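You operate a simulated robot arm through the tools that you are given. There is no shell and no other tool. Be economical: measure what you need, move in short steps, check, and stop when the job is done.

The job below is to be done with a simulated robot arm. You get a single attempt, and the scene is never put back.

Task
Clamp the green nut block, lock the swivel and tighten its bracket.
Fine: block in the soft vice, fingers clear of the jaws, lever shut; swivel knob to its stop, then the thumb screw to its stop; the block stays clamped.

It is judged by the outcome, as a careful person would: the job done as asked, and still so three seconds after it is handed in. It fails if anything else is knocked over, pushed out of place, dropped, spilled or broken.

Robot
A 7-joint arm with a two-finger parallel gripper, fixed in place. Base frame: the origin is at the foot of the arm, x ahead of it, y to its left, z up; the work surface is at about z = 880. Units: mm, rad, N and s.
Its first joint turns from -2.897 to 2.897 rad. Payload 4.4 kg.
The TCP is the grasp point between the finger pads, 23 mm short of the fingertips. In the tool frame z runs along the fingers and y along their closing line. Largest opening 94 mm; finger width 38, thickness 10; the body of the gripper, 54 by 96 mm, starts 39 mm behind the TCP.
Orientation is that of the tool frame in the base frame, as a unit quaternion [w, x, y, z]. With the fingers straight down and closing along the base's y, the tool's x points along the base's -x, its y along +y and its z along -z.

Tools
- The arm moves only by the tool move_arm. Its argument "targets" is a list of rows, each a list of 3 entries, a list of its own where there are three numbers: the shift along the tool's x, y, z in mm, then the turn, a rotation vector about the tool's x, y, z in degrees, then the closure, from 0 (fully open) to 1 (shut). In form: [[[tx, ty, tz], [wx, wy, wz], claw], ...]. A call has 1 to 8 rows; each row shifts and turns the commanded pose from where the row before left it, along the tool's axes as they then stand. A row lasts 0.2 s, in which the tool goes at most 50 mm and 0.15 rad; a call with a longer step from one row to the next is refused whole, and so is a gripper value outside its range. Where a pose cannot be reached the arm comes as near as it can. A force on the tool above 50 N (or 10 N above the force at the start of the call, whichever is more), or a blocked arm, ends the call early, and 0.2 s more pass. Each finger travels about 72 mm/s and halts on what it meets, pressing with about 25 N; the grip force reading is that of the motor and also rises with nothing between the fingers. The clock runs only during rows and for 0.2 s after the last one: add rows that do not move to give the fingers time. The reply holds the time, the measured pose of the TCP, the force on the tool along the base axes, the opening and the grip force, in the units named above and with some noise, with the torque about the TCP (base axes, N m) and any sound that the robot's microphone picked up, and new pictures: "views" is both (left out), scene, wrist or none.
- Cameras (640 x 400 px; columns grow to the right, rows downward): "scene" is fixed at [221.5, -650.4, 1504.4]; the picture's right is [0.78, -0.62, 0.00], its down [-0.24, -0.30, -0.92] and it looks along [0.57, 0.72, -0.39] (base axes); focal length 349 px, centre (320, 200). "wrist" rides on the gripper at [86, 16, -74] in the tool frame; the picture's right is [-0.18, 0.98, 0.00], its down [-0.58, -0.11, -0.81] and it looks along [-0.79, -0.15, 0.59] (tool axes); focal length 243 px, centre (320, 200). There is no depth. A picture from a camera that has moved, and an enlarged one, comes with that camera's place and axes in the base frame and with its lens.
- inspect(camera, box): a new picture of the part [left, top, right, bottom] of that camera's present view, enlarged. It takes no simulated time.
- sign_off(): hands the job in; it is judged then, once.

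Go step by step. Nothing tells you positions but the pictures and the camera data: compare them with the known pose of the tool, close in by small moves and look again before you grip or let go. The budget is 120 turns and 200 pictures, counting those below and the enlarged ones. Unless the task says otherwise, let go and move clear before handing in, and close with one line.

The tools are called after "Call:" as a command line: name --argument value ..., lists and objects as JSON in quotes. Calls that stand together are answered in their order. move_arm: Moves the arm, as the interface text tells. Its arguments: {"type":"object","properties":{"targets":{"type":"array"},"views":{"type":"string","enum":["both","scene","wrist","none"]}},"required":["targets"]} The other tools are called the same way: inspect (camera, box) takes an enlarged picture of a part of a camera's view; sign_off () hands the job in.

At the start:

```text
time: 0.0
ee_pos: [804.2, 133.9, 1301.2]
tool_rot: [0.0, 0.0, 1.0, 0.0]
ft_force: [-0.6, 0.0, 0.3]
moment: [-0.01, 0.0, 0.0]
gripper_width: 94.0
grasp_force: 0.0
```

scene: 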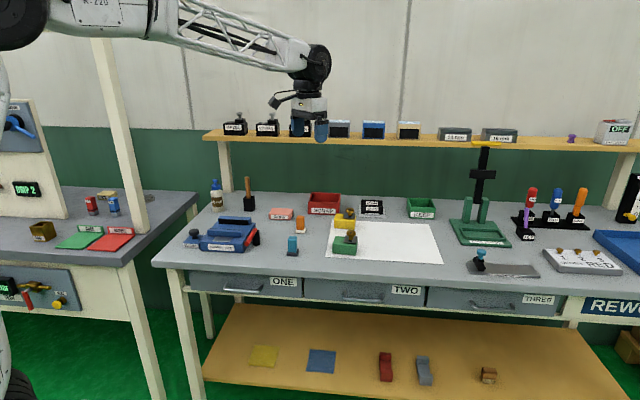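
wrist: 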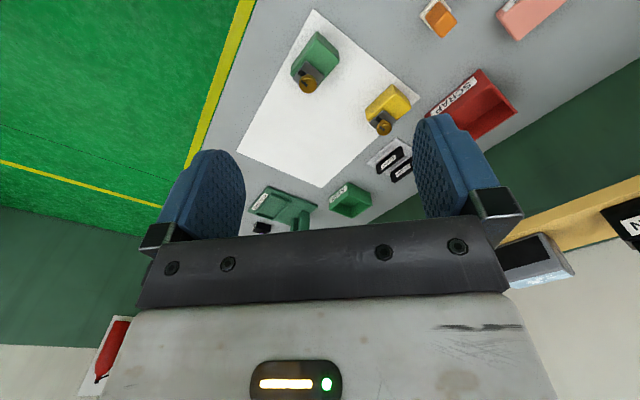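

I see a bench with a blue vice on the left, a green nut block on the white sheet, and other fixtures. I'll enlarge the key areas first.

Call:
inspect --camera "scene" --box '[170, 170, 330, 270]'

Call:
inspect --camera "scene" --box '[290, 190, 450, 290]'

Call:
inspect --camera "scene" --box '[440, 130, 640, 290]'

Call:
inspect --camera "wrist" --box '[200, 0, 520, 200]'

```text
4.00 times, centred on (250, 220) of scene
camera zoom: at [221.5, -650.4, 1504.4], right [0.78, -0.62, 0.0], down [-0.24, -0.3, -0.92], along [0.57, 0.72, -0.39], focal length 1398 px, centre (600, 120)
```

zoom: 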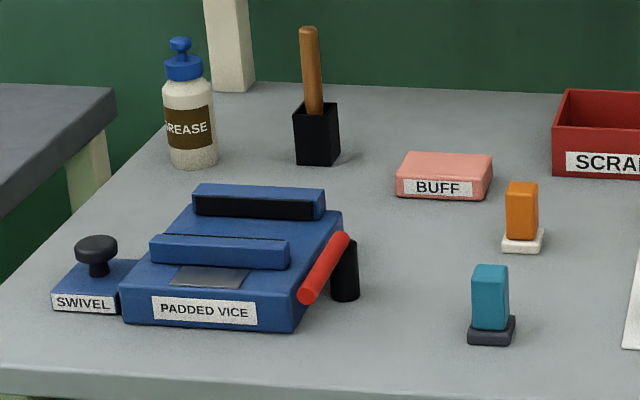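

```text
4.00 times, centred on (370, 240) of scene
camera zoom: at [221.5, -650.4, 1504.4], right [0.78, -0.62, 0.0], down [-0.24, -0.3, -0.92], along [0.57, 0.72, -0.39], focal length 1398 px, centre (120, 40)
```

zoom: 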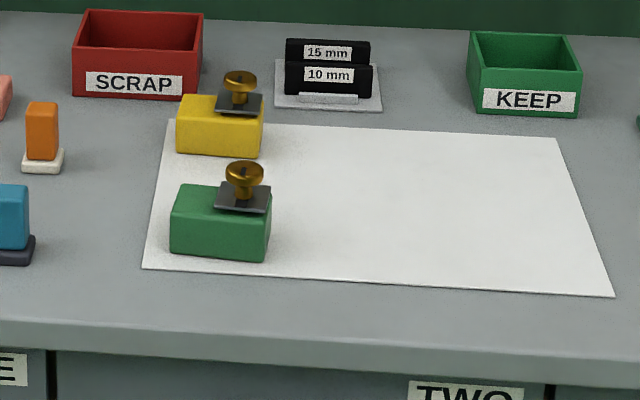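

```text
2.50 times, centred on (540, 210) of scene
camera zoom: at [221.5, -650.4, 1504.4], right [0.78, -0.62, 0.0], down [-0.24, -0.3, -0.92], along [0.57, 0.72, -0.39], focal length 874 px, centre (-230, 175)
```

zoom: 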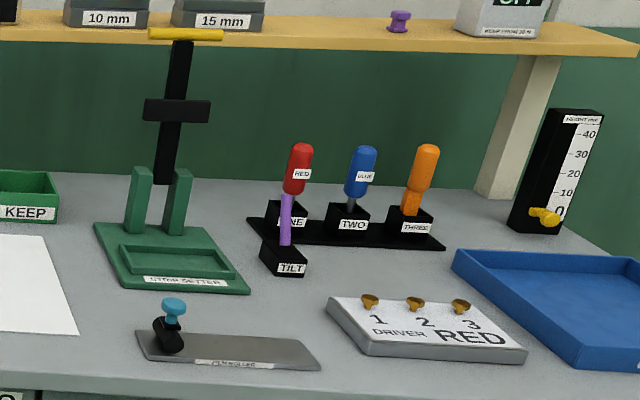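

```text
2.00 times, centred on (360, 100) of wrist
camera zoom: at [716.5, 150.1, 1373.9], right [0.18, 0.98, 0.0], down [0.58, -0.11, 0.81], along [0.79, -0.15, -0.59], focal length 485 px, centre (240, 400)
```

zoom: 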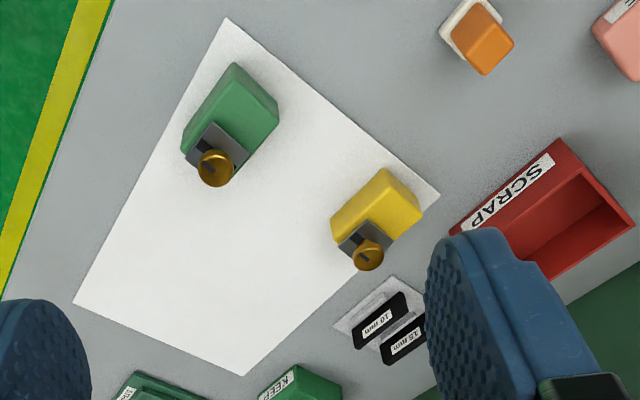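

The padded vice sits near (640, 400), turned roughly 45°, and the green nut block is near (920, 110). I'm moving the wrist camera above the vice to measure it.

Call:
move_arm --targets '[[[33, 33, 12], [0, 0, 0], 0], [[33, 33, 12], [0, 0, 0], 0], [[33, 33, 12], [0, 0, 0], 0], [[33, 33, 12], [0, 0, 0], 0], [[33, 33, 12], [0, 0, 0], 0], [[33, 33, 12], [0, 0, 0], 0], [[33, 33, 12], [0, 0, 0], 0], [[33, 33, 12], [0, 0, 0], 0]]' --views "wrist"

```text
time: 1.8
ee_pos: [540.1, 397.3, 1201.6]
tool_rot: [0.001, -0.001, 1.0, 0.0]
ft_force: [0.0, -0.6, 0.6]
moment: [-0.05, -0.02, -0.02]
gripper_width: 94.3
grasp_force: 0.1
camera wrist: at [452.8, 413.8, 1275.9], right [0.18, 0.98, 0.0], down [0.58, -0.11, 0.81], along [0.79, -0.15, -0.59], focal length 243 px, centre (320, 200)
```

wrist: 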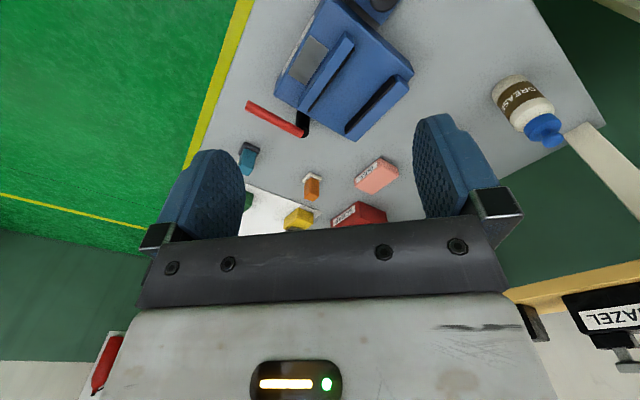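

The vice is high in the view, so I'm backing off along x to see all of it.

Call:
move_arm --targets '[[[45, 0, 0], [0, 0, 0], 0], [[45, 0, 0], [0, 0, 0], 0], [[10, 0, 0], [0, 0, 0], 0]]' --views "none"

Call:
inspect --camera "wrist" --box '[200, 0, 456, 160]'

```text
time: 2.6
ee_pos: [437.7, 398.1, 1200.8]
tool_rot: [0.0, -0.001, 1.0, -0.001]
ft_force: [-0.4, -0.5, 0.2]
moment: [0.0, -0.02, 0.01]
gripper_width: 94.1
grasp_force: 0.2
```

```text
2.50 times, centred on (328, 80) of wrist
camera zoom: at [351.3, 415.1, 1275.5], right [0.18, 0.98, 0.0], down [0.58, -0.11, 0.81], along [0.79, -0.15, -0.59], focal length 606 px, centre (300, 500)
```

zoom: 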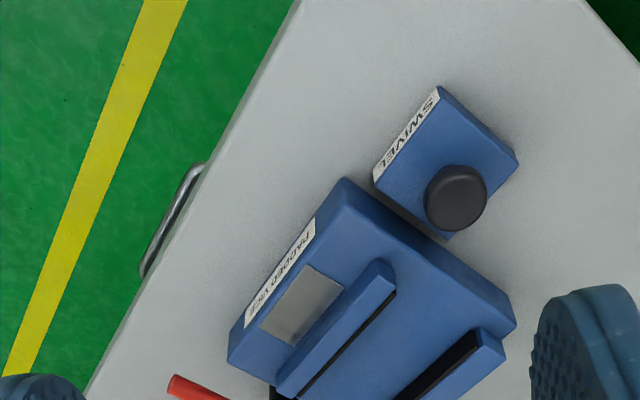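

The knob is near (544, 470, 929). I'm shifting forward a little to see the jaws and lever fully.

Call:
move_arm --targets '[[[-45, 0, 0], [0, 0, 0], 0]]' --views "none"

Call:
inspect --camera "wrist" --box '[220, 0, 444, 140]'

```text
time: 3.0
ee_pos: [483.6, 397.7, 1203.2]
tool_rot: [0.0, 0.0, 1.0, 0.0]
ft_force: [0.3, -0.1, -0.3]
moment: [0.01, 0.0, 0.01]
gripper_width: 93.9
grasp_force: 0.1
```

```text
2.86 times, centred on (332, 70) of wrist
camera zoom: at [396.0, 414.1, 1277.6], right [0.18, 0.98, 0.0], down [0.58, -0.11, 0.81], along [0.79, -0.15, -0.59], focal length 693 px, centre (286, 571)
```

zoom: 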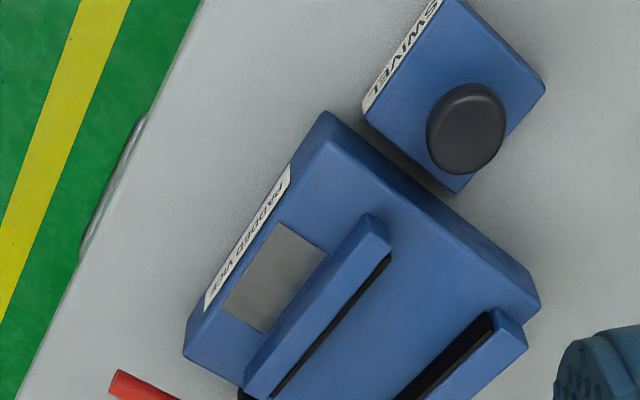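

The vice body spans about 150×150 mm with its front corner at (543, 408) and its top near z 913. I'm zooming in on the jaws from the scene camera.

Call:
inspect --camera "scene" --box '[180, 205, 268, 260]'

Call:
inspect --camera "scene" --box '[326, 200, 374, 260]'

```text
7.27 times, centred on (224, 232) of scene
camera zoom: at [221.5, -650.4, 1504.4], right [0.78, -0.62, 0.0], down [-0.24, -0.3, -0.92], along [0.57, 0.72, -0.39], focal length 2541 px, centre (1018, -36)
```

zoom: 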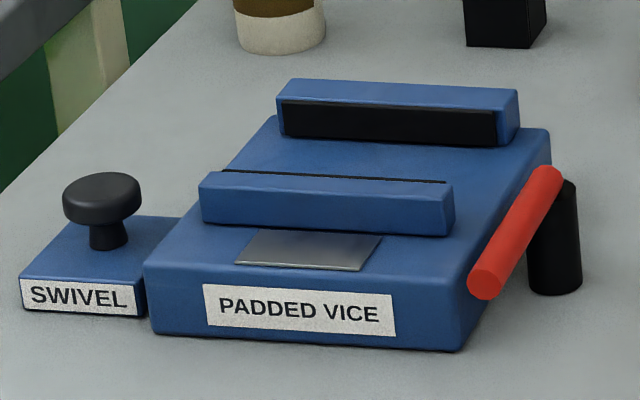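

```text
6.67 times, centred on (350, 230) of scene
camera zoom: at [221.5, -650.4, 1504.4], right [0.78, -0.62, 0.0], down [-0.24, -0.3, -0.92], along [0.57, 0.72, -0.39], focal length 2330 px, centre (120, 0)
```

zoom: 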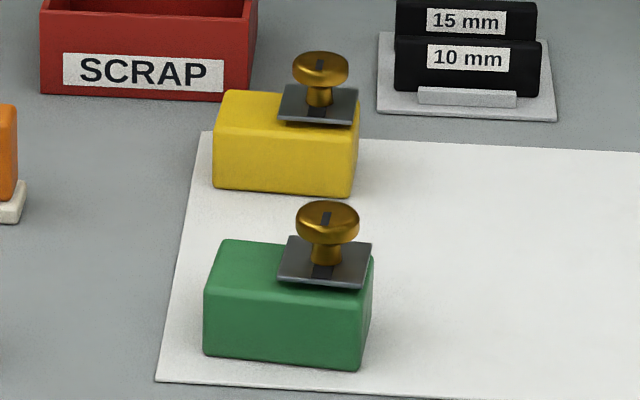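

The scene-camera measurements are only rough, so I'm yawing the tool 45° to line it up with the vice and taking a closer look.

Call:
move_arm --targets '[[[0, 0, 0], [0, 0, -7.5], 0], [[0, 0, 0], [0, 0, -7.5], 0], [[0, 0, 0], [0, 0, -7.5], 0], [[0, 0, 0], [0, 0, -7.5], 0], [[0, 0, 0], [0, 0, -7.5], 0], [[0, 0, 0], [0, 0, -7.5], 0]]' --views "none"

Call:
move_arm --targets '[[[-24, -21, 24], [0, 0, 0], 0], [[-24, -21, 24], [0, 0, 0], 0], [[-24, -21, 24], [0, 0, 0], 0], [[-24, -21, 24], [0, 0, 0], 0], [[-24, -21, 24], [0, 0, 0], 0]]' --views "wrist"

```text
time: 4.4
ee_pos: [484.1, 397.9, 1204.5]
tool_rot: [0.001, -0.384, 0.923, 0.0]
ft_force: [-0.8, 0.9, 0.7]
moment: [-0.03, -0.03, -0.03]
gripper_width: 94.1
grasp_force: 0.1
```

```text
time: 5.6
ee_pos: [642.6, 407.7, 1085.9]
tool_rot: [0.001, -0.383, 0.924, 0.001]
ft_force: [0.0, 0.4, 0.9]
moment: [0.03, 0.01, 0.0]
gripper_width: 93.8
grasp_force: 0.0
camera wrist: at [570.2, 358.8, 1159.4], right [-0.57, 0.82, 0.0], down [0.49, 0.33, 0.81], along [0.67, 0.46, -0.59], focal length 243 px, centre (320, 200)
```

wrist: 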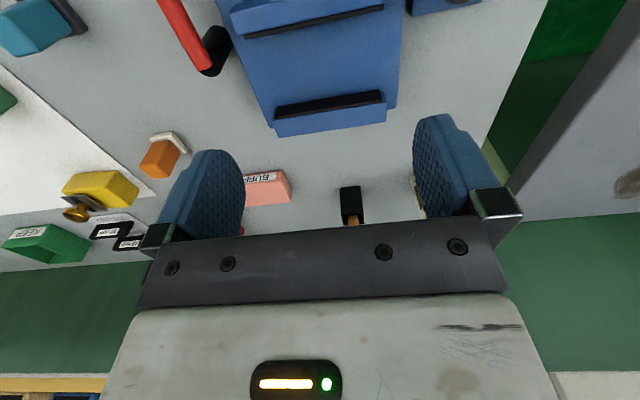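

The tool is aligned with the vice. I'm zooming in on the jaws.

Call:
inspect --camera "wrist" --box '[150, 0, 420, 150]'

```text
2.37 times, centred on (285, 75) of wrist
camera zoom: at [570.2, 358.8, 1159.4], right [-0.57, 0.82, 0.0], down [0.49, 0.33, 0.81], along [0.67, 0.46, -0.59], focal length 575 px, centre (403, 496)
```

zoom: 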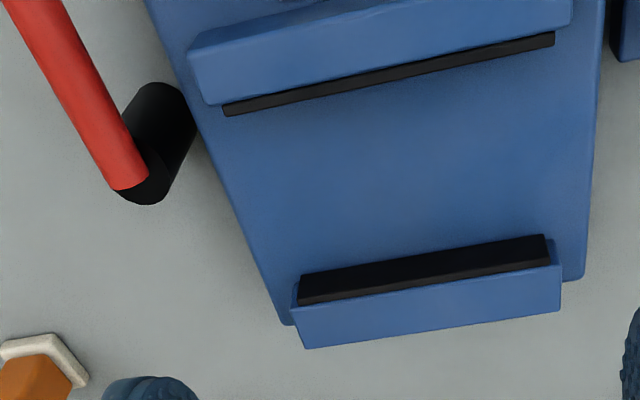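

The jaw gap is 75 mm wide with its centre at about (660, 420). The pads are 110 mm long and span z 917–939. Next I'm moving to look at the green block.

Call:
move_arm --targets '[[[3, -47, 0], [0, 0, 0], 0], [[3, -47, 0], [0, 0, 0], 0], [[3, -47, 0], [0, 0, 0], 0], [[3, -47, 0], [0, 0, 0], 0], [[3, -47, 0], [0, 0, 0], 0], [[3, -47, 0], [0, 0, 0], 0], [[3, -47, 0], [0, 0, 0], 0], [[3, -47, 0], [0, 0, 0], 0]]' --views "none"

Call:
move_arm --targets '[[[0, -40, 0], [0, 0, 7], 0], [[0, 0, 0], [0, 0, 0], 0]]' --views "wrist"

```text
time: 7.4
ee_pos: [896.8, 124.7, 1083.4]
tool_rot: [0.0, -0.383, 0.924, 0.001]
ft_force: [0.5, -0.5, -0.1]
moment: [0.06, -0.01, 0.01]
gripper_width: 94.2
grasp_force: 0.0
```

```text
time: 8.0
ee_pos: [923.3, 96.4, 1083.7]
tool_rot: [0.0, -0.325, 0.946, 0.0]
ft_force: [0.2, -0.4, -0.2]
moment: [0.01, 0.03, -0.01]
gripper_width: 93.9
grasp_force: 0.0
camera wrist: at [843.6, 56.5, 1158.1], right [-0.46, 0.89, 0.0], down [0.53, 0.27, 0.81], along [0.72, 0.37, -0.59], focal length 243 px, centre (320, 200)
```

wrist: 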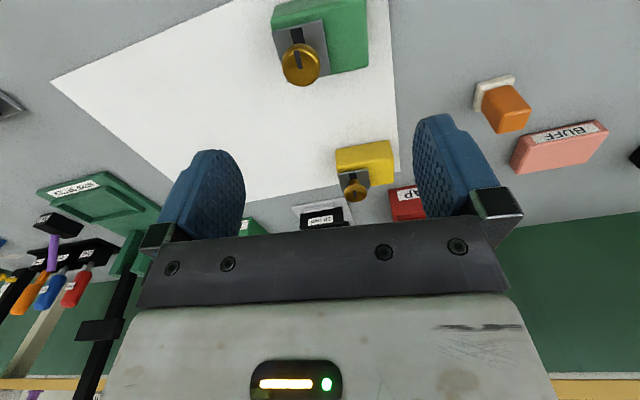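

The block is at the top edge of the view, so I'm backing off 45 mm and zooming in.

Call:
move_arm --targets '[[[45, 0, 0], [0, 0, 0], 0], [[0, 0, 0], [0, 0, 0], 0]]' --views "none"

Call:
inspect --camera "wrist" --box '[230, 0, 430, 125]'

```text
time: 8.6
ee_pos: [885.7, 70.3, 1085.0]
tool_rot: [-0.001, -0.325, 0.946, 0.0]
ft_force: [-1.0, -0.3, 0.4]
moment: [0.03, -0.01, -0.02]
gripper_width: 94.1
grasp_force: 0.1
```

```text
3.20 times, centred on (330, 62) of wrist
camera zoom: at [806.7, 30.3, 1158.4], right [-0.46, 0.89, 0.0], down [0.53, 0.27, 0.81], along [0.72, 0.37, -0.59], focal length 776 px, centre (288, 640)
```

zoom: 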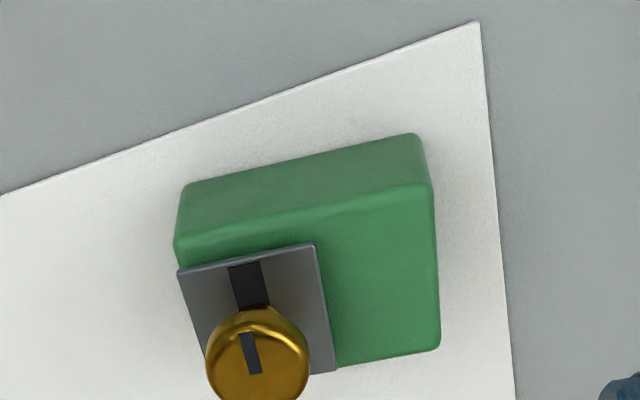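

The block is about 80×52×36 mm, with the screw head reaching z ≈ 944 near one end. I'm moving over its centre, partly descending, and checking alignment.

Call:
move_arm --targets '[[[-25, -1, 40], [0, 0, 0], 0], [[-25.5, -0.5, 40], [0, 0, 0], 0], [[0, 0, 30], [0, 0, 0], 0], [[0, 0, 0], [0, 0, 0], 0]]' --views "wrist"

```text
time: 9.6
ee_pos: [926.7, 99.4, 974.1]
tool_rot: [0.001, -0.326, 0.945, 0.0]
ft_force: [0.3, -0.7, -0.5]
moment: [0.0, -0.03, 0.02]
gripper_width: 93.5
grasp_force: 0.1
camera wrist: at [847.8, 59.7, 1048.3], right [-0.46, 0.89, 0.0], down [0.53, 0.27, 0.81], along [0.72, 0.37, -0.59], focal length 243 px, centre (320, 200)
```

wrist: 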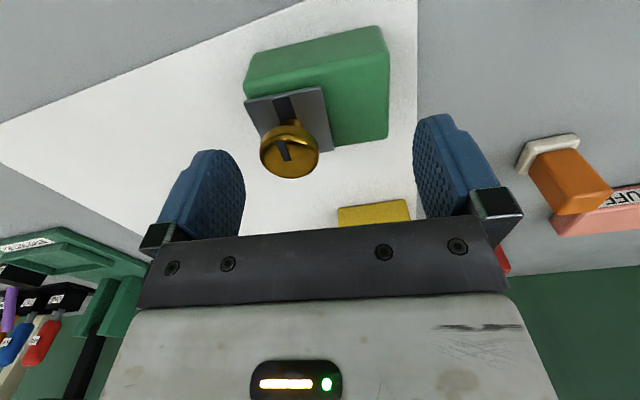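

The block is centred under the fingers to within about 1 mm. I'm descending to TCP z ≈ 914 with the fingers open.

Call:
move_arm --targets '[[[0, 0, 30], [0, 0, 0], 0], [[0, 0, 20], [0, 0, 0], 0], [[0, 0, 10], [0, 0, 0], 0], [[0, 0, 0], [0, 0, 0], 0]]' --views "wrist"

```text
time: 10.6
ee_pos: [927.3, 98.8, 918.0]
tool_rot: [0.002, -0.326, 0.945, -0.001]
ft_force: [-5.0, 2.2, 35.6]
moment: [-0.52, -0.53, -0.06]
gripper_width: 94.0
grasp_force: 0.1
camera wrist: at [847.3, 59.5, 991.1], right [-0.46, 0.89, 0.0], down [0.52, 0.27, 0.81], along [0.72, 0.37, -0.59], focal length 243 px, centre (320, 200)
```

wrist: 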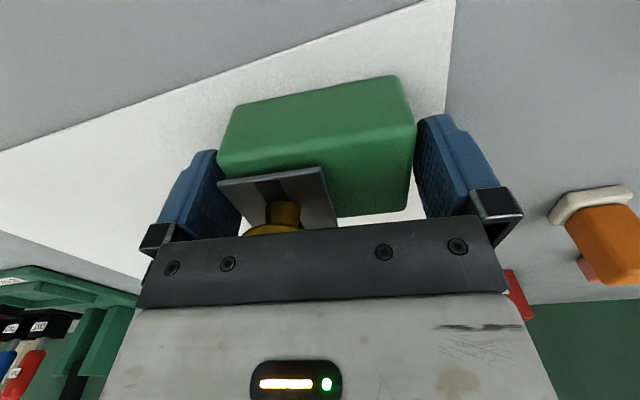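

The palm is touching the screw head, which accounts for the 35 N. I'm raising 8 mm and then closing on the block's ends.

Call:
move_arm --targets '[[[0, 0, -8], [0, 0, 0], 0], [[0, 0, 0], [0, 0, 0], 0]]' --views "none"

Call:
move_arm --targets '[[[0, 0, 0], [0, 0, 0], 1], [[0, 0, 0], [0, 0, 0], 1], [[0, 0, 0], [0, 0, 0], 1]]' --views "wrist"

```text
time: 11.2
ee_pos: [925.4, 98.9, 922.7]
tool_rot: [-0.001, -0.326, 0.946, 0.001]
ft_force: [-0.1, -0.3, -0.8]
moment: [-0.02, -0.02, 0.0]
gripper_width: 94.1
grasp_force: 0.1
```

```text
time: 12.0
ee_pos: [925.7, 99.4, 922.0]
tool_rot: [0.0, -0.325, 0.946, 0.0]
ft_force: [-0.2, 0.4, -0.3]
moment: [0.02, -0.04, -0.01]
gripper_width: 79.9
grasp_force: 24.7
camera wrist: at [846.9, 59.4, 996.4], right [-0.46, 0.89, 0.0], down [0.53, 0.27, 0.81], along [0.72, 0.37, -0.59], focal length 243 px, centre (320, 200)
```

wrist: 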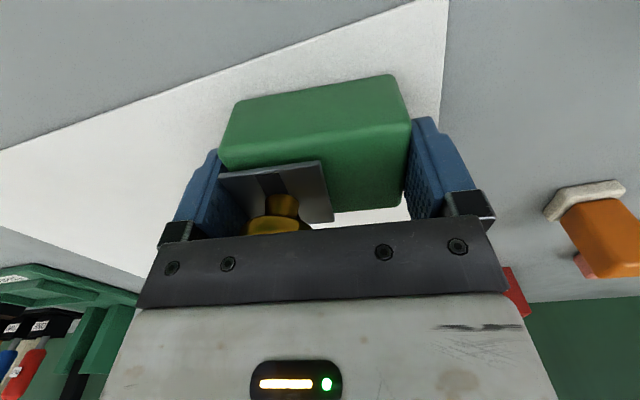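

It's gripped at 79.9 mm. I'm lifting straight up and checking the hold.

Call:
move_arm --targets '[[[0, 0, -10], [0, 0, 0], 1], [[0, 0, -20], [0, 0, 0], 1], [[0, 0, -40], [0, 0, 0], 1], [[0, 0, -45], [0, 0, 0], 1], [[0, 0, 0], [0, 0, 0], 1]]' --views "wrist"

```text
time: 13.2
ee_pos: [928.3, 98.9, 1038.8]
tool_rot: [0.0, -0.326, 0.945, 0.0]
ft_force: [1.0, -0.1, -1.8]
moment: [0.02, 0.02, 0.0]
gripper_width: 79.9
grasp_force: 24.7
camera wrist: at [848.0, 58.9, 1113.3], right [-0.46, 0.89, 0.0], down [0.52, 0.27, 0.81], along [0.72, 0.37, -0.59], focal length 243 px, centre (320, 200)
```

wrist: 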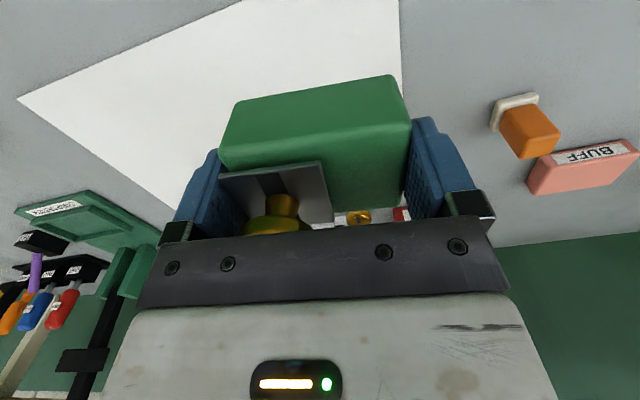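

The block is held. I'm carrying it to above the vice, then yawing back to the jaw alignment.

Call:
move_arm --targets '[[[1.2, 47, 0], [0, 0, 0], 1], [[1.2, 47, 0], [0, 0, 0], 1], [[1.2, 47, 0], [0, 0, 0], 1], [[1.2, 47, 0], [0, 0, 0], 1], [[1.2, 47, 0], [0, 0, 0], 1], [[1.2, 47, 0], [0, 0, 0], 1], [[1.2, 47, 0], [0, 0, 0], 1], [[1.2, 47, 0], [0, 0, 0], 1]]' --views "none"

Call:
move_arm --targets '[[[0.2, 42.5, 0], [0, 0, 0], 1], [[0, 0, 0], [0, 0, -7.04], 1], [[0, 0, 0], [0, 0, 0], 1]]' --views "both"

```text
time: 15.0
ee_pos: [687.6, 391.1, 1035.3]
tool_rot: [-0.001, -0.325, 0.946, 0.0]
ft_force: [0.3, 0.1, -1.4]
moment: [0.0, -0.03, -0.04]
gripper_width: 79.8
grasp_force: 25.1
```

```text
time: 15.8
ee_pos: [660.0, 422.7, 1036.7]
tool_rot: [0.0, -0.384, 0.923, 0.0]
ft_force: [-0.3, -0.2, -1.6]
moment: [0.01, -0.01, -0.01]
gripper_width: 79.6
grasp_force: 25.3
camera wrist: at [587.7, 373.0, 1110.2], right [-0.57, 0.82, 0.0], down [0.49, 0.33, 0.81], along [0.66, 0.46, -0.59], focal length 243 px, centre (320, 200)
```

scene: 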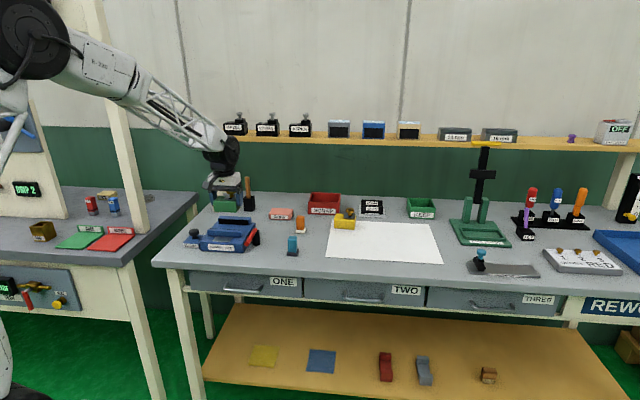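
wrist: 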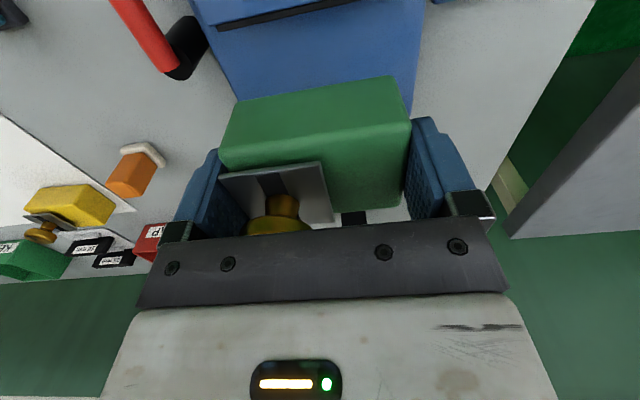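

It's above the gap with about 15 mm clearance in front and 8 mm behind. I'm descending until the block begins to enter the jaws.

Call:
move_arm --targets '[[[0, -1.5, 30], [0, 0, 0], 1], [[0, 0, 20], [0, 0, 0], 1], [[0, 0, 8], [0, 0, 0], 1], [[0, 0, 0], [0, 0, 0], 1]]' --views "both"

Call:
inspect --camera "scene" --box '[180, 170, 268, 260]'

```text
time: 16.8
ee_pos: [662.0, 421.1, 980.3]
tool_rot: [-0.001, -0.382, 0.924, 0.0]
ft_force: [-0.2, 0.0, -2.0]
moment: [0.01, 0.01, 0.01]
gripper_width: 79.6
grasp_force: 25.1
camera wrist: at [588.9, 372.1, 1053.9], right [-0.57, 0.82, 0.0], down [0.49, 0.33, 0.81], along [0.67, 0.46, -0.59], focal length 243 px, centre (320, 200)
```

scene: 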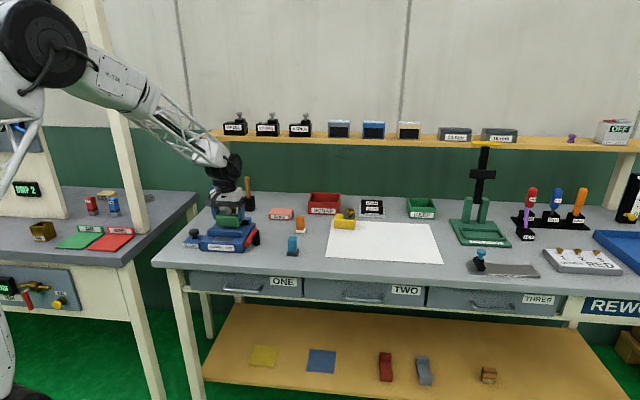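
wrist: 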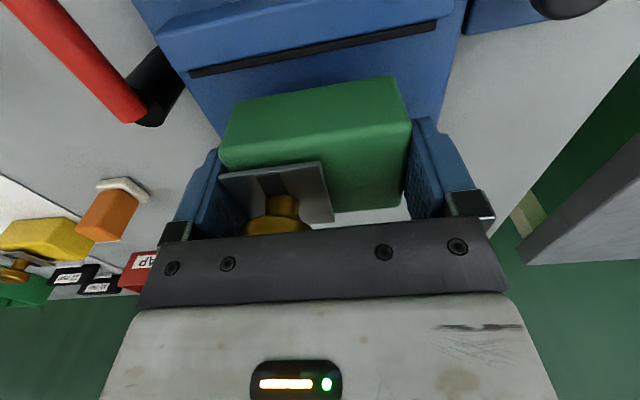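

```text
4.44 times, centred on (224, 215) of scene
camera zoom: at [221.5, -650.4, 1504.4], right [0.78, -0.62, 0.0], down [-0.24, -0.3, -0.92], along [0.57, 0.72, -0.39], focal length 1553 px, centre (747, 133)
```

zoom: 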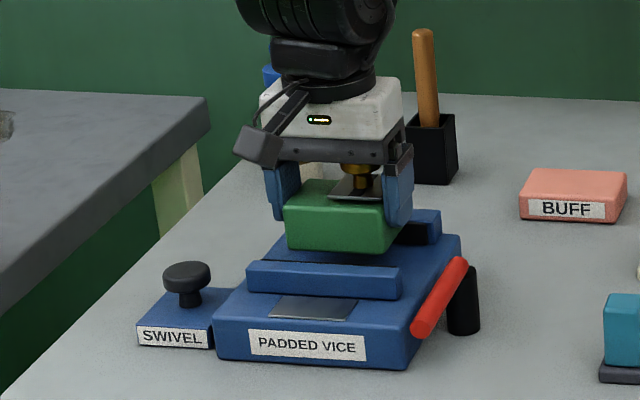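

Alignment looks good. I'm lowering in small steps until it touches the vice bed.

Call:
move_arm --targets '[[[0, 0, 10], [0, 0, 0], 1], [[0, 0, 6], [0, 0, 0], 1], [[0, 0, 3], [0, 0, 0], 1], [[0, 0, 0], [0, 0, 0], 1]]' --views "none"

```text
time: 17.8
ee_pos: [662.4, 420.5, 961.5]
tool_rot: [0.0, -0.383, 0.924, 0.0]
ft_force: [0.1, 0.4, -1.9]
moment: [0.03, -0.01, -0.01]
gripper_width: 80.0
grasp_force: 25.2
```

Call:
move_arm --targets '[[[0, 0, 2], [0, 0, 0], 1], [[0, 0, 2], [0, 0, 0], 1], [[0, 0, 0], [0, 0, 0], 1]]' --views "none"

```text
time: 18.6
ee_pos: [662.7, 421.7, 956.9]
tool_rot: [0.0, -0.383, 0.924, 0.001]
ft_force: [3.6, -1.7, 19.6]
moment: [0.05, -0.07, 0.02]
gripper_width: 79.8
grasp_force: 25.1
```

It's touching the bed at TCP z ≈ 957, just as predicted. I'm easing off 1 mm, opening, and having a look.

Call:
move_arm --targets '[[[0, 0, -1], [0, 0, 0], 1], [[0, 0, 0], [0, 0, 0], 0.5], [[0, 0, 0], [0, 0, 0], 0], [[0, 0, 0], [0, 0, 0], 0]]' --views "none"

Call:
move_arm --targets '[[[0, 0, -15], [0, 0, 0], 0], [[0, 0, -40], [0, 0, 0], 0], [[0, 0, -45], [0, 0, 0], 0], [[20, 0, -30], [0, 0, 0], 0], [[0, 0, 0], [0, 0, 0], 0]]' --views "both"

```text
time: 19.6
ee_pos: [662.3, 420.8, 957.7]
tool_rot: [0.0, -0.382, 0.924, 0.0]
ft_force: [-0.9, -0.5, 0.5]
moment: [-0.02, 0.0, -0.01]
gripper_width: 93.9
grasp_force: 0.0
```

```text
time: 20.8
ee_pos: [646.7, 408.4, 1085.3]
tool_rot: [0.0, -0.383, 0.924, 0.0]
ft_force: [-0.2, 0.3, -0.8]
moment: [0.01, 0.0, 0.0]
gripper_width: 93.9
grasp_force: 0.1
camera wrist: at [573.7, 358.0, 1159.8], right [-0.57, 0.82, 0.0], down [0.49, 0.33, 0.81], along [0.67, 0.46, -0.59], focal length 243 px, centre (320, 200)
```

scene: 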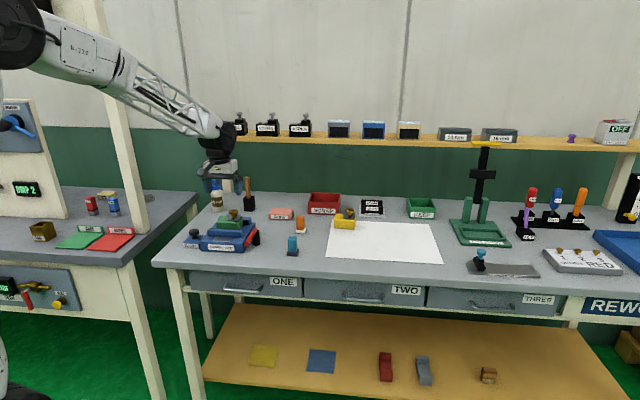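
wrist: 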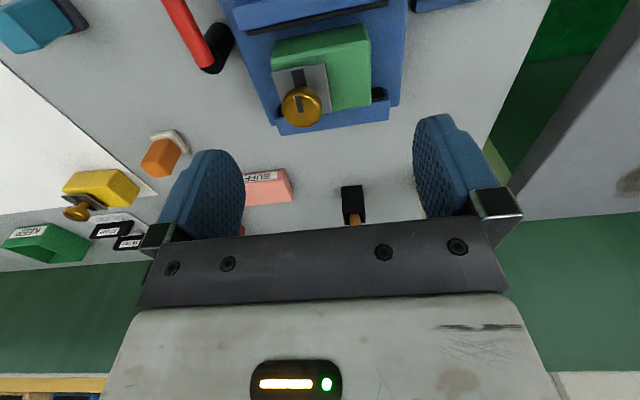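

The block sits in the vice. Now I'm looking closely at the lever and post for how it turns.

Call:
inspect --camera "wrist" --box '[150, 0, 420, 150]'

Call:
inspect --camera "scene" --box '[200, 205, 270, 260]'

```text
2.37 times, centred on (285, 75) of wrist
camera zoom: at [573.7, 358.0, 1159.8], right [-0.57, 0.82, 0.0], down [0.49, 0.33, 0.81], along [0.67, 0.46, -0.59], focal length 575 px, centre (403, 496)
```

zoom: 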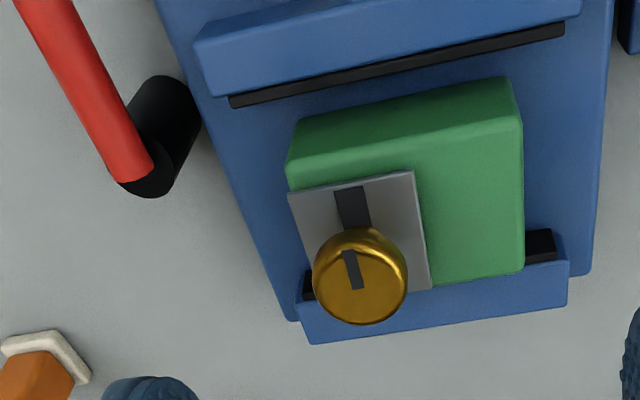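

```text
7.27 times, centred on (235, 232) of scene
camera zoom: at [221.5, -650.4, 1504.4], right [0.78, -0.62, 0.0], down [-0.24, -0.3, -0.92], along [0.57, 0.72, -0.39], focal length 2541 px, centre (938, -36)
```

zoom: 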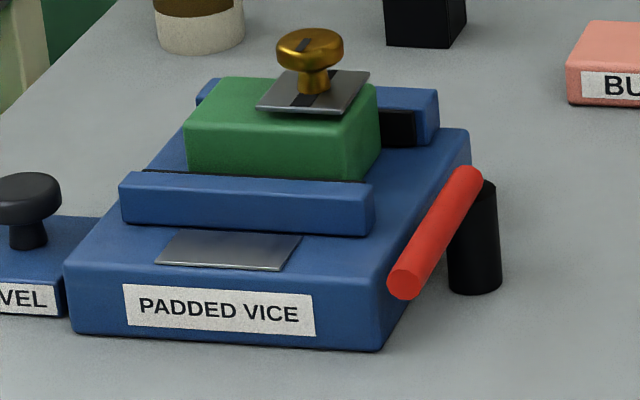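

The lever points to the vice's front with its tip near (644, 263, 935) and its pivot near (713, 335), so it should swing outward. I'm closing the fingers and going above a spot just inside the tip, in front of the vice.

Call:
move_arm --targets '[[[34, -23.3, 0], [0, 0, 0], 1], [[34, -23.3, 0], [0, 0, 0], 1], [[34, -23.3, 0], [0, 0, 0], 1], [[0, 0, 40], [0, 0, 0], 1], [[0, 0, 20], [0, 0, 0], 1], [[0, 0, 0], [0, 0, 0], 1]]' --views "both"

```text
time: 22.2
ee_pos: [624.3, 286.0, 1025.6]
tool_rot: [0.0, -0.383, 0.924, 0.0]
ft_force: [0.1, -0.3, 0.2]
moment: [0.03, -0.02, -0.02]
gripper_width: 0.1
grasp_force: 24.6
camera wrist: at [551.0, 237.7, 1098.7], right [-0.57, 0.82, 0.0], down [0.49, 0.33, 0.81], along [0.67, 0.46, -0.59], focal length 243 px, centre (320, 200)
```

scene: 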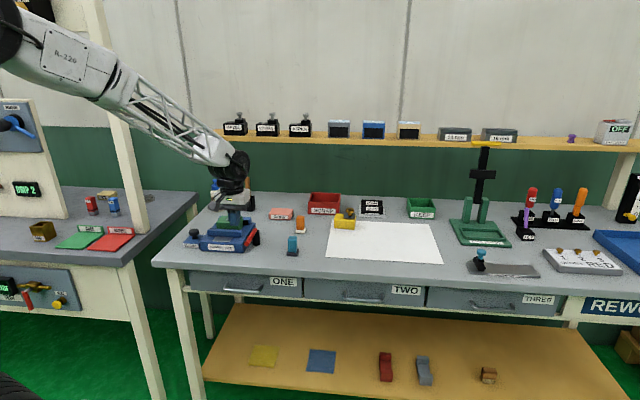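
wrist: 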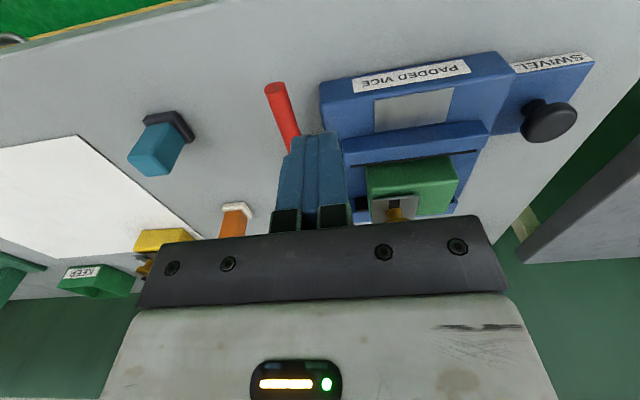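

The lever tip is about 32 mm to the side of the fingers, as planned. I'm descending beside it to z ≈ 943.

Call:
move_arm --targets '[[[-3, 0, 40], [0, 0, 0], 1], [[0, 0, 30], [0, 0, 0], 1], [[0, 0, 11], [0, 0, 0], 1], [[0, 0, 0], [0, 0, 0], 1]]' --views "wrist"

```text
time: 23.2
ee_pos: [627.4, 287.1, 945.2]
tool_rot: [0.0, -0.384, 0.923, 0.0]
ft_force: [0.3, 0.7, -0.2]
moment: [0.01, 0.0, 0.02]
gripper_width: 0.1
grasp_force: 24.7
camera wrist: at [554.7, 238.3, 1018.8], right [-0.57, 0.82, 0.0], down [0.49, 0.33, 0.81], along [0.67, 0.46, -0.59], focal length 243 px, centre (320, 200)
```

wrist: 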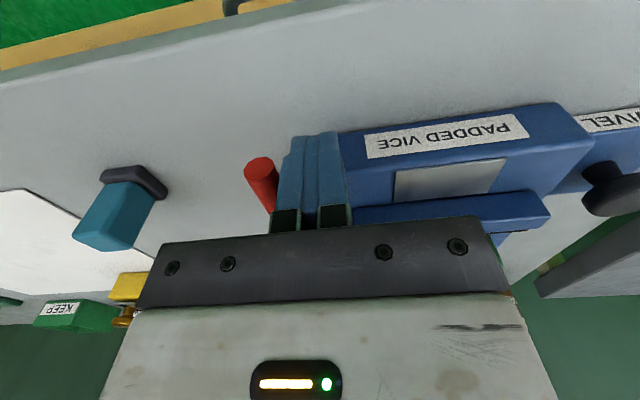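

I'm pushing gently outward, toward tool −y.

Call:
move_arm --targets '[[[0, -8, 0], [0, 0, 0], 1], [[0, -6, 0], [0, 0, 0], 1], [[0, -6, 0], [0, 0, 0], 1], [[0, -6, 0], [0, 0, 0], 1], [[0, 0, 0], [0, 0, 0], 1]]' --views "wrist"

```text
time: 24.4
ee_pos: [644.7, 269.1, 946.3]
tool_rot: [0.0, -0.383, 0.924, 0.0]
ft_force: [-0.2, -0.5, 0.4]
moment: [-0.05, -0.04, 0.0]
gripper_width: 0.1
grasp_force: 24.8
camera wrist: at [571.7, 220.5, 1019.7], right [-0.57, 0.82, 0.0], down [0.49, 0.33, 0.81], along [0.67, 0.46, -0.59], focal length 243 px, centre (320, 200)
```

wrist: 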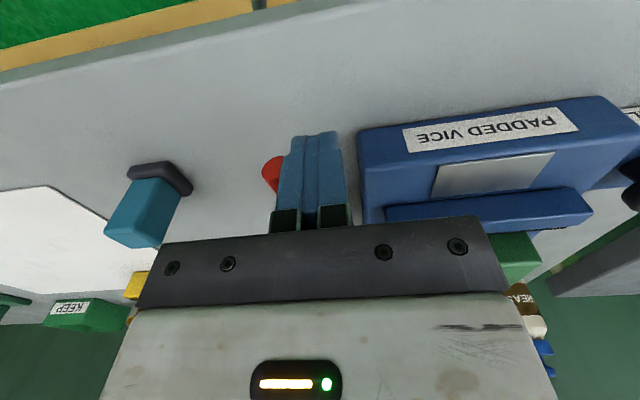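

The lever seems to be yielding with little force. I'm pushing on and checking.

Call:
move_arm --targets '[[[0, -8, 0], [0, 0, 0], 1], [[0, -8, 0], [0, 0, 0], 1], [[0, -8, 0], [0, 0, 0], 1], [[0, 0, 0], [0, 0, 0], 1]]' --views "both"

Call:
inspect --camera "scene" --box '[200, 195, 290, 260]'

```text
time: 25.4
ee_pos: [661.9, 251.8, 945.5]
tool_rot: [0.0, -0.383, 0.924, 0.001]
ft_force: [-0.4, -0.2, -0.5]
moment: [0.01, -0.02, 0.01]
gripper_width: 0.0
grasp_force: 25.1
camera wrist: at [588.9, 203.1, 1019.6], right [-0.57, 0.82, 0.0], down [0.49, 0.33, 0.81], along [0.67, 0.46, -0.59], focal length 243 px, centre (320, 200)
```

scene: 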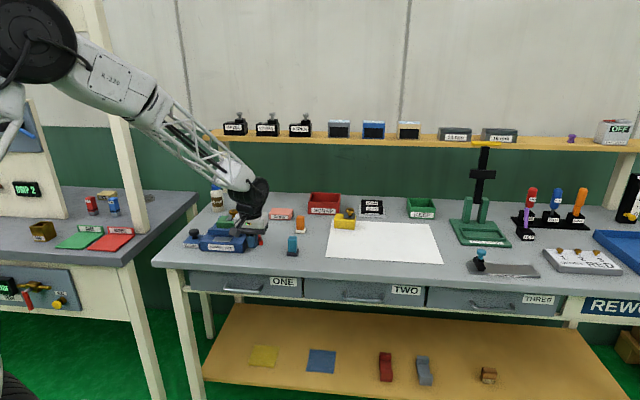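
wrist: 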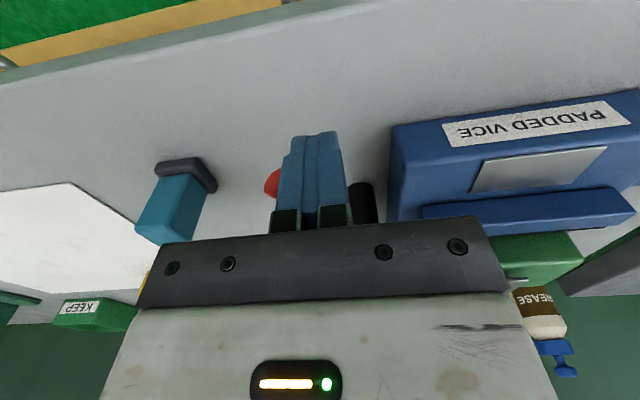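

```text
6.15 times, centred on (245, 228) of scene
camera zoom: at [221.5, -650.4, 1504.4], right [0.78, -0.62, 0.0], down [-0.24, -0.3, -0.92], along [0.57, 0.72, -0.39], focal length 2150 px, centre (782, 31)
```

zoom: 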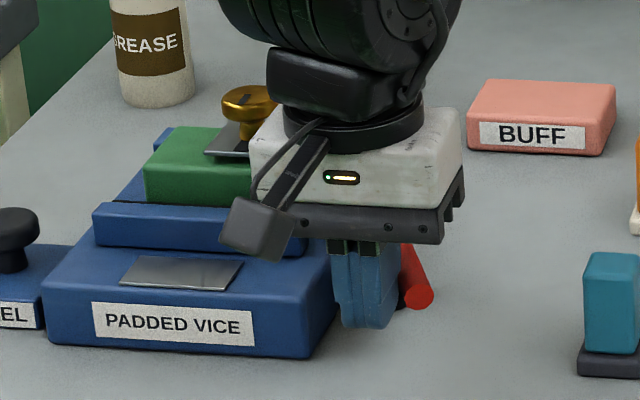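

The lever swings outward with the push, now at about 28°. I'm following its arc.

Call:
move_arm --targets '[[[-6, -8, 0], [0, 0, 0], 1], [[-6, -8, 0], [0, 0, 0], 1], [[-6, -8, 0], [0, 0, 0], 1], [[-7, -8, 0], [0, 0, 0], 1], [[-7, -8, 0], [0, 0, 0], 1], [[-7, -7, 0], [0, 0, 0], 1], [[0, 0, 0], [0, 0, 0], 1]]' --views "both"

Call:
inspect --camera "scene" --box '[200, 195, 290, 260]'

```text
time: 27.0
ee_pos: [724.5, 248.7, 945.5]
tool_rot: [-0.001, -0.384, 0.923, -0.001]
ft_force: [-11.2, -1.8, -0.2]
moment: [-0.04, 0.14, 0.02]
gripper_width: 0.2
grasp_force: 25.0
camera wrist: at [650.4, 198.0, 1019.5], right [-0.57, 0.82, 0.0], down [0.49, 0.34, 0.81], along [0.66, 0.46, -0.59], focal length 243 px, centre (320, 200)
```

scene: 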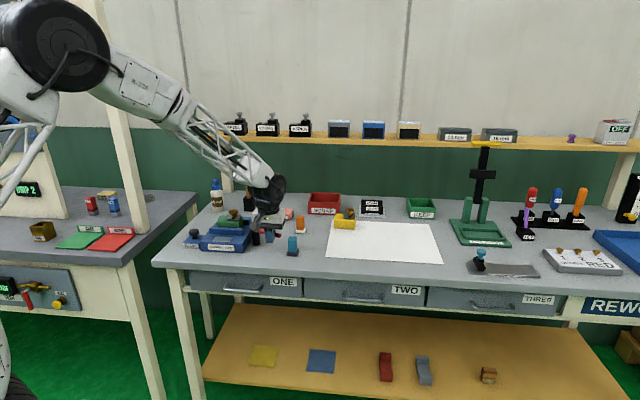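
wrist: 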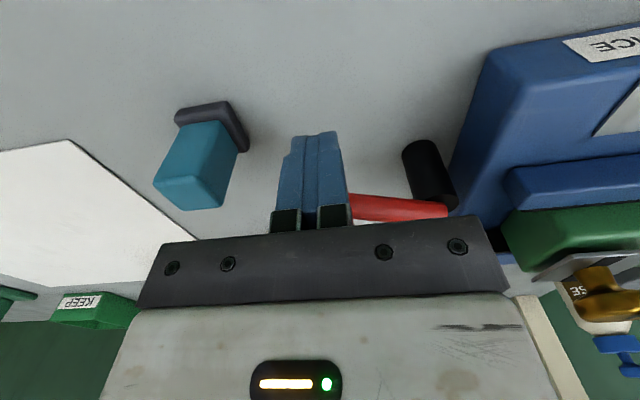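

```text
6.15 times, centred on (245, 228) of scene
camera zoom: at [221.5, -650.4, 1504.4], right [0.78, -0.62, 0.0], down [-0.24, -0.3, -0.92], along [0.57, 0.72, -0.39], focal length 2150 px, centre (782, 31)
```

zoom: 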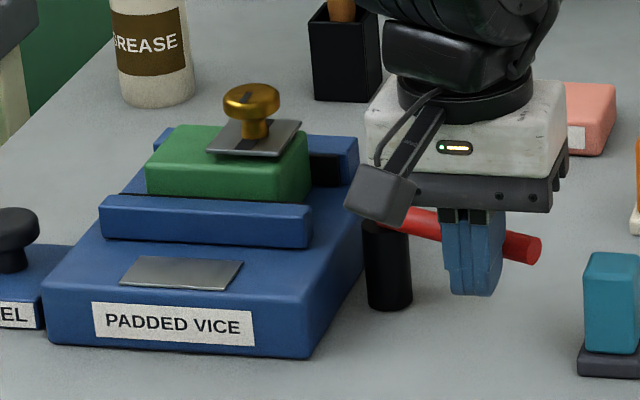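

The front jaw is advancing as the lever swings, so outward is shut. I'm continuing the arc.

Call:
move_arm --targets '[[[-7, -4, 0], [0, 0, 0], 1], [[-7, -4, 0], [0, 0, 0], 1], [[-7, -4, 0], [0, 0, 0], 1], [[-7, -3, 0], [0, 0, 0], 1], [[0, 0, 0], [0, 0, 0], 1]]' --views "wrist"

Call:
inspect --camera "scene" --box '[200, 195, 290, 260]'

```text
time: 27.4
ee_pos: [725.5, 247.5, 945.8]
tool_rot: [-0.004, -0.383, 0.924, 0.0]
ft_force: [-38.3, -12.0, 17.3]
moment: [-0.01, -0.04, 0.0]
gripper_width: 0.0
grasp_force: 24.8
stopped in row 1: the force on the tool passed its limit at 68 N (the readings are from after the stop); the commanded pose is now the measured one
camera wrist: at [652.3, 198.5, 1019.9], right [-0.57, 0.82, 0.0], down [0.49, 0.34, 0.8], along [0.66, 0.45, -0.6], focal length 243 px, centre (320, 200)
```

wrist: 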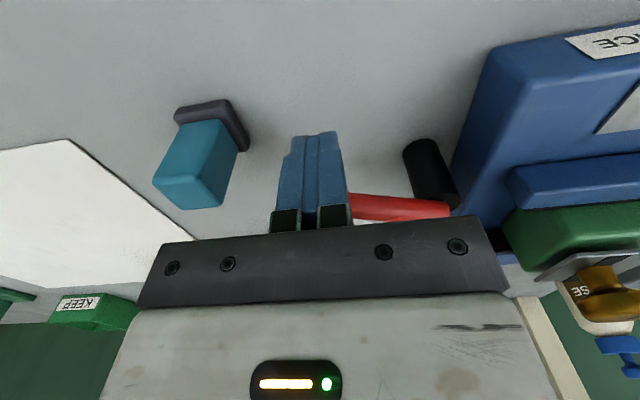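

```text
6.15 times, centred on (245, 228) of scene
camera zoom: at [221.5, -650.4, 1504.4], right [0.78, -0.62, 0.0], down [-0.24, -0.3, -0.92], along [0.57, 0.72, -0.39], focal length 2150 px, centre (782, 31)
```

zoom: 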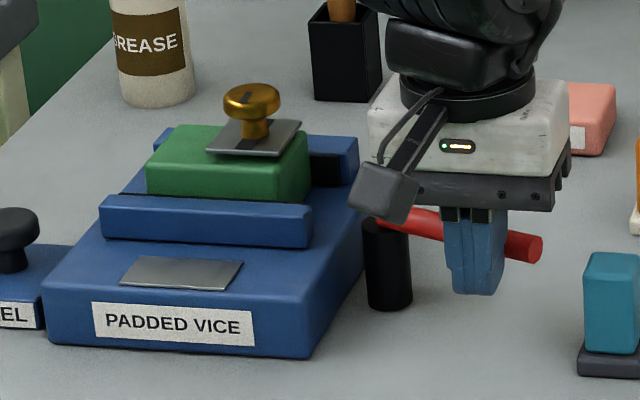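

Resistance climbed sharply with the lever at about 72°. I'm backing off, rising, and checking whether the jaws are closed and the lever stays put.

Call:
move_arm --targets '[[[12, 2, 0], [0, 0, 0], 1], [[3, 0, -40], [0, 0, 0], 1], [[0, 20, -40], [0, 0, 0], 1], [[0, 40, -20], [0, 0, 0], 1], [[0, 40, 0], [0, 0, 0], 1], [[0, 0, 0], [0, 0, 0], 1]]' --views "both"

Call:
inspect --camera "scene" --box '[200, 195, 290, 260]'

Call:
inspect --camera "wrist" --box '[200, 0, 520, 200]'

```text
time: 28.8
ee_pos: [643.0, 308.0, 1047.7]
tool_rot: [-0.003, -0.384, 0.923, 0.0]
ft_force: [0.7, -0.6, 0.1]
moment: [0.0, 0.01, 0.03]
gripper_width: 0.1
grasp_force: 24.9
camera wrist: at [570.7, 259.7, 1121.4], right [-0.57, 0.82, 0.0], down [0.49, 0.34, 0.8], along [0.66, 0.46, -0.6], focal length 243 px, centre (320, 200)
```

scene: 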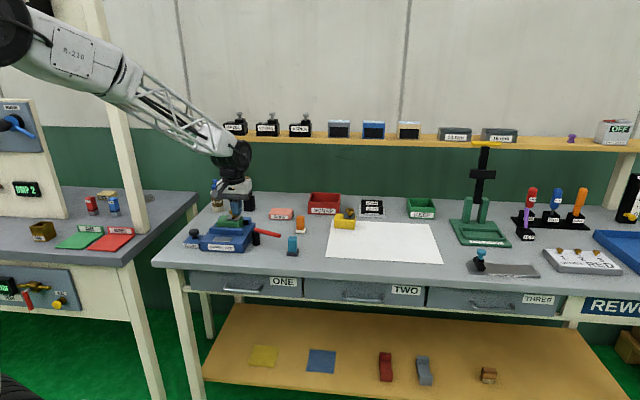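
wrist: 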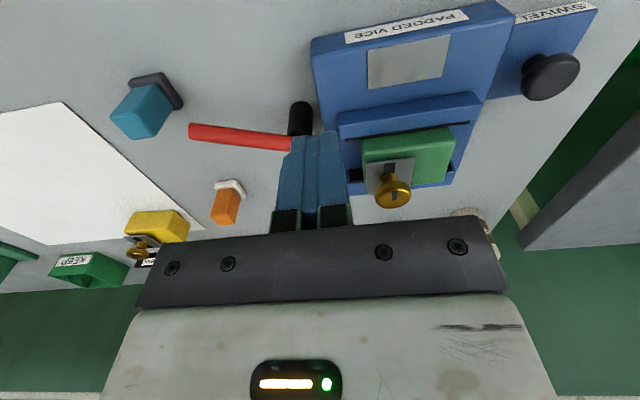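

```text
6.15 times, centred on (245, 228) of scene
camera zoom: at [221.5, -650.4, 1504.4], right [0.78, -0.62, 0.0], down [-0.24, -0.3, -0.92], along [0.57, 0.72, -0.39], focal length 2150 px, centre (782, 31)
```

zoom: 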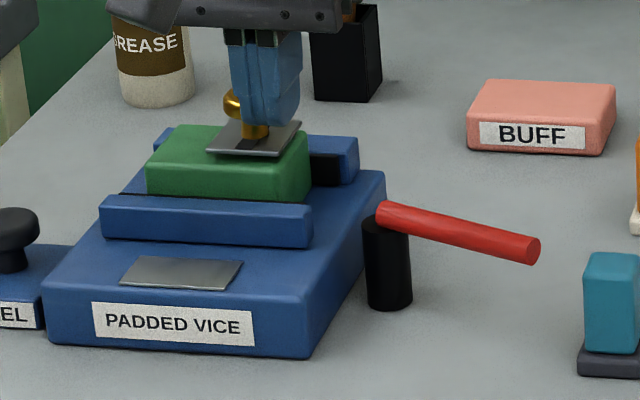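

```text
2.00 times, centred on (360, 100) of wrist
camera zoom: at [570.7, 259.7, 1121.4], right [-0.57, 0.82, 0.0], down [0.49, 0.34, 0.8], along [0.66, 0.46, -0.6], focal length 485 px, centre (240, 400)
```

zoom: 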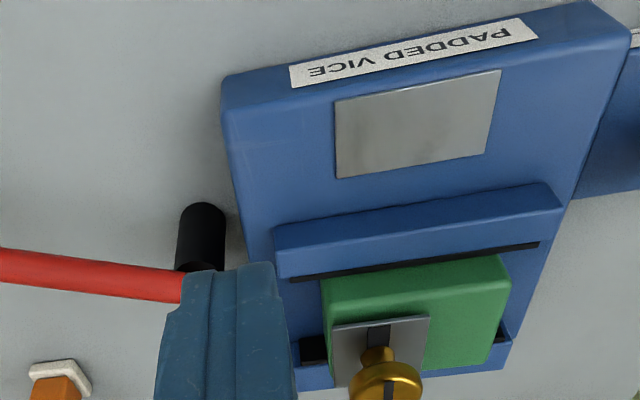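

The front jaw now appears to touch the block. I'm returning to the overhead pose to check whether the block is truly clamped against the rear pad.

Call:
move_arm --targets '[[[0, 0, -38], [0, 0, 0], 1], [[-37, 34, 0], [0, 0, 0], 1], [[-37, 34, 0], [0, 0, 0], 0], [[0, 0, 0], [0, 0, 0], 0]]' --views "none"

Call:
inspect --camera "wrist" --box '[150, 0, 420, 150]'

```text
refused: row 2 steps farther than a row can; nothing moved
```

```text
2.37 times, centred on (285, 75) of wrist
camera zoom: at [570.7, 259.7, 1121.4], right [-0.57, 0.82, 0.0], down [0.49, 0.34, 0.8], along [0.66, 0.46, -0.6], focal length 575 px, centre (403, 496)
```

zoom: 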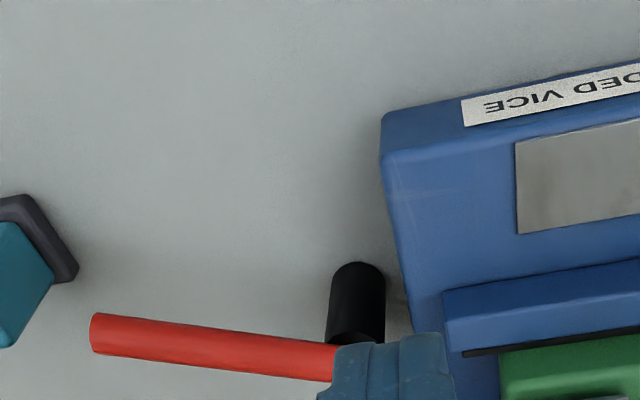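

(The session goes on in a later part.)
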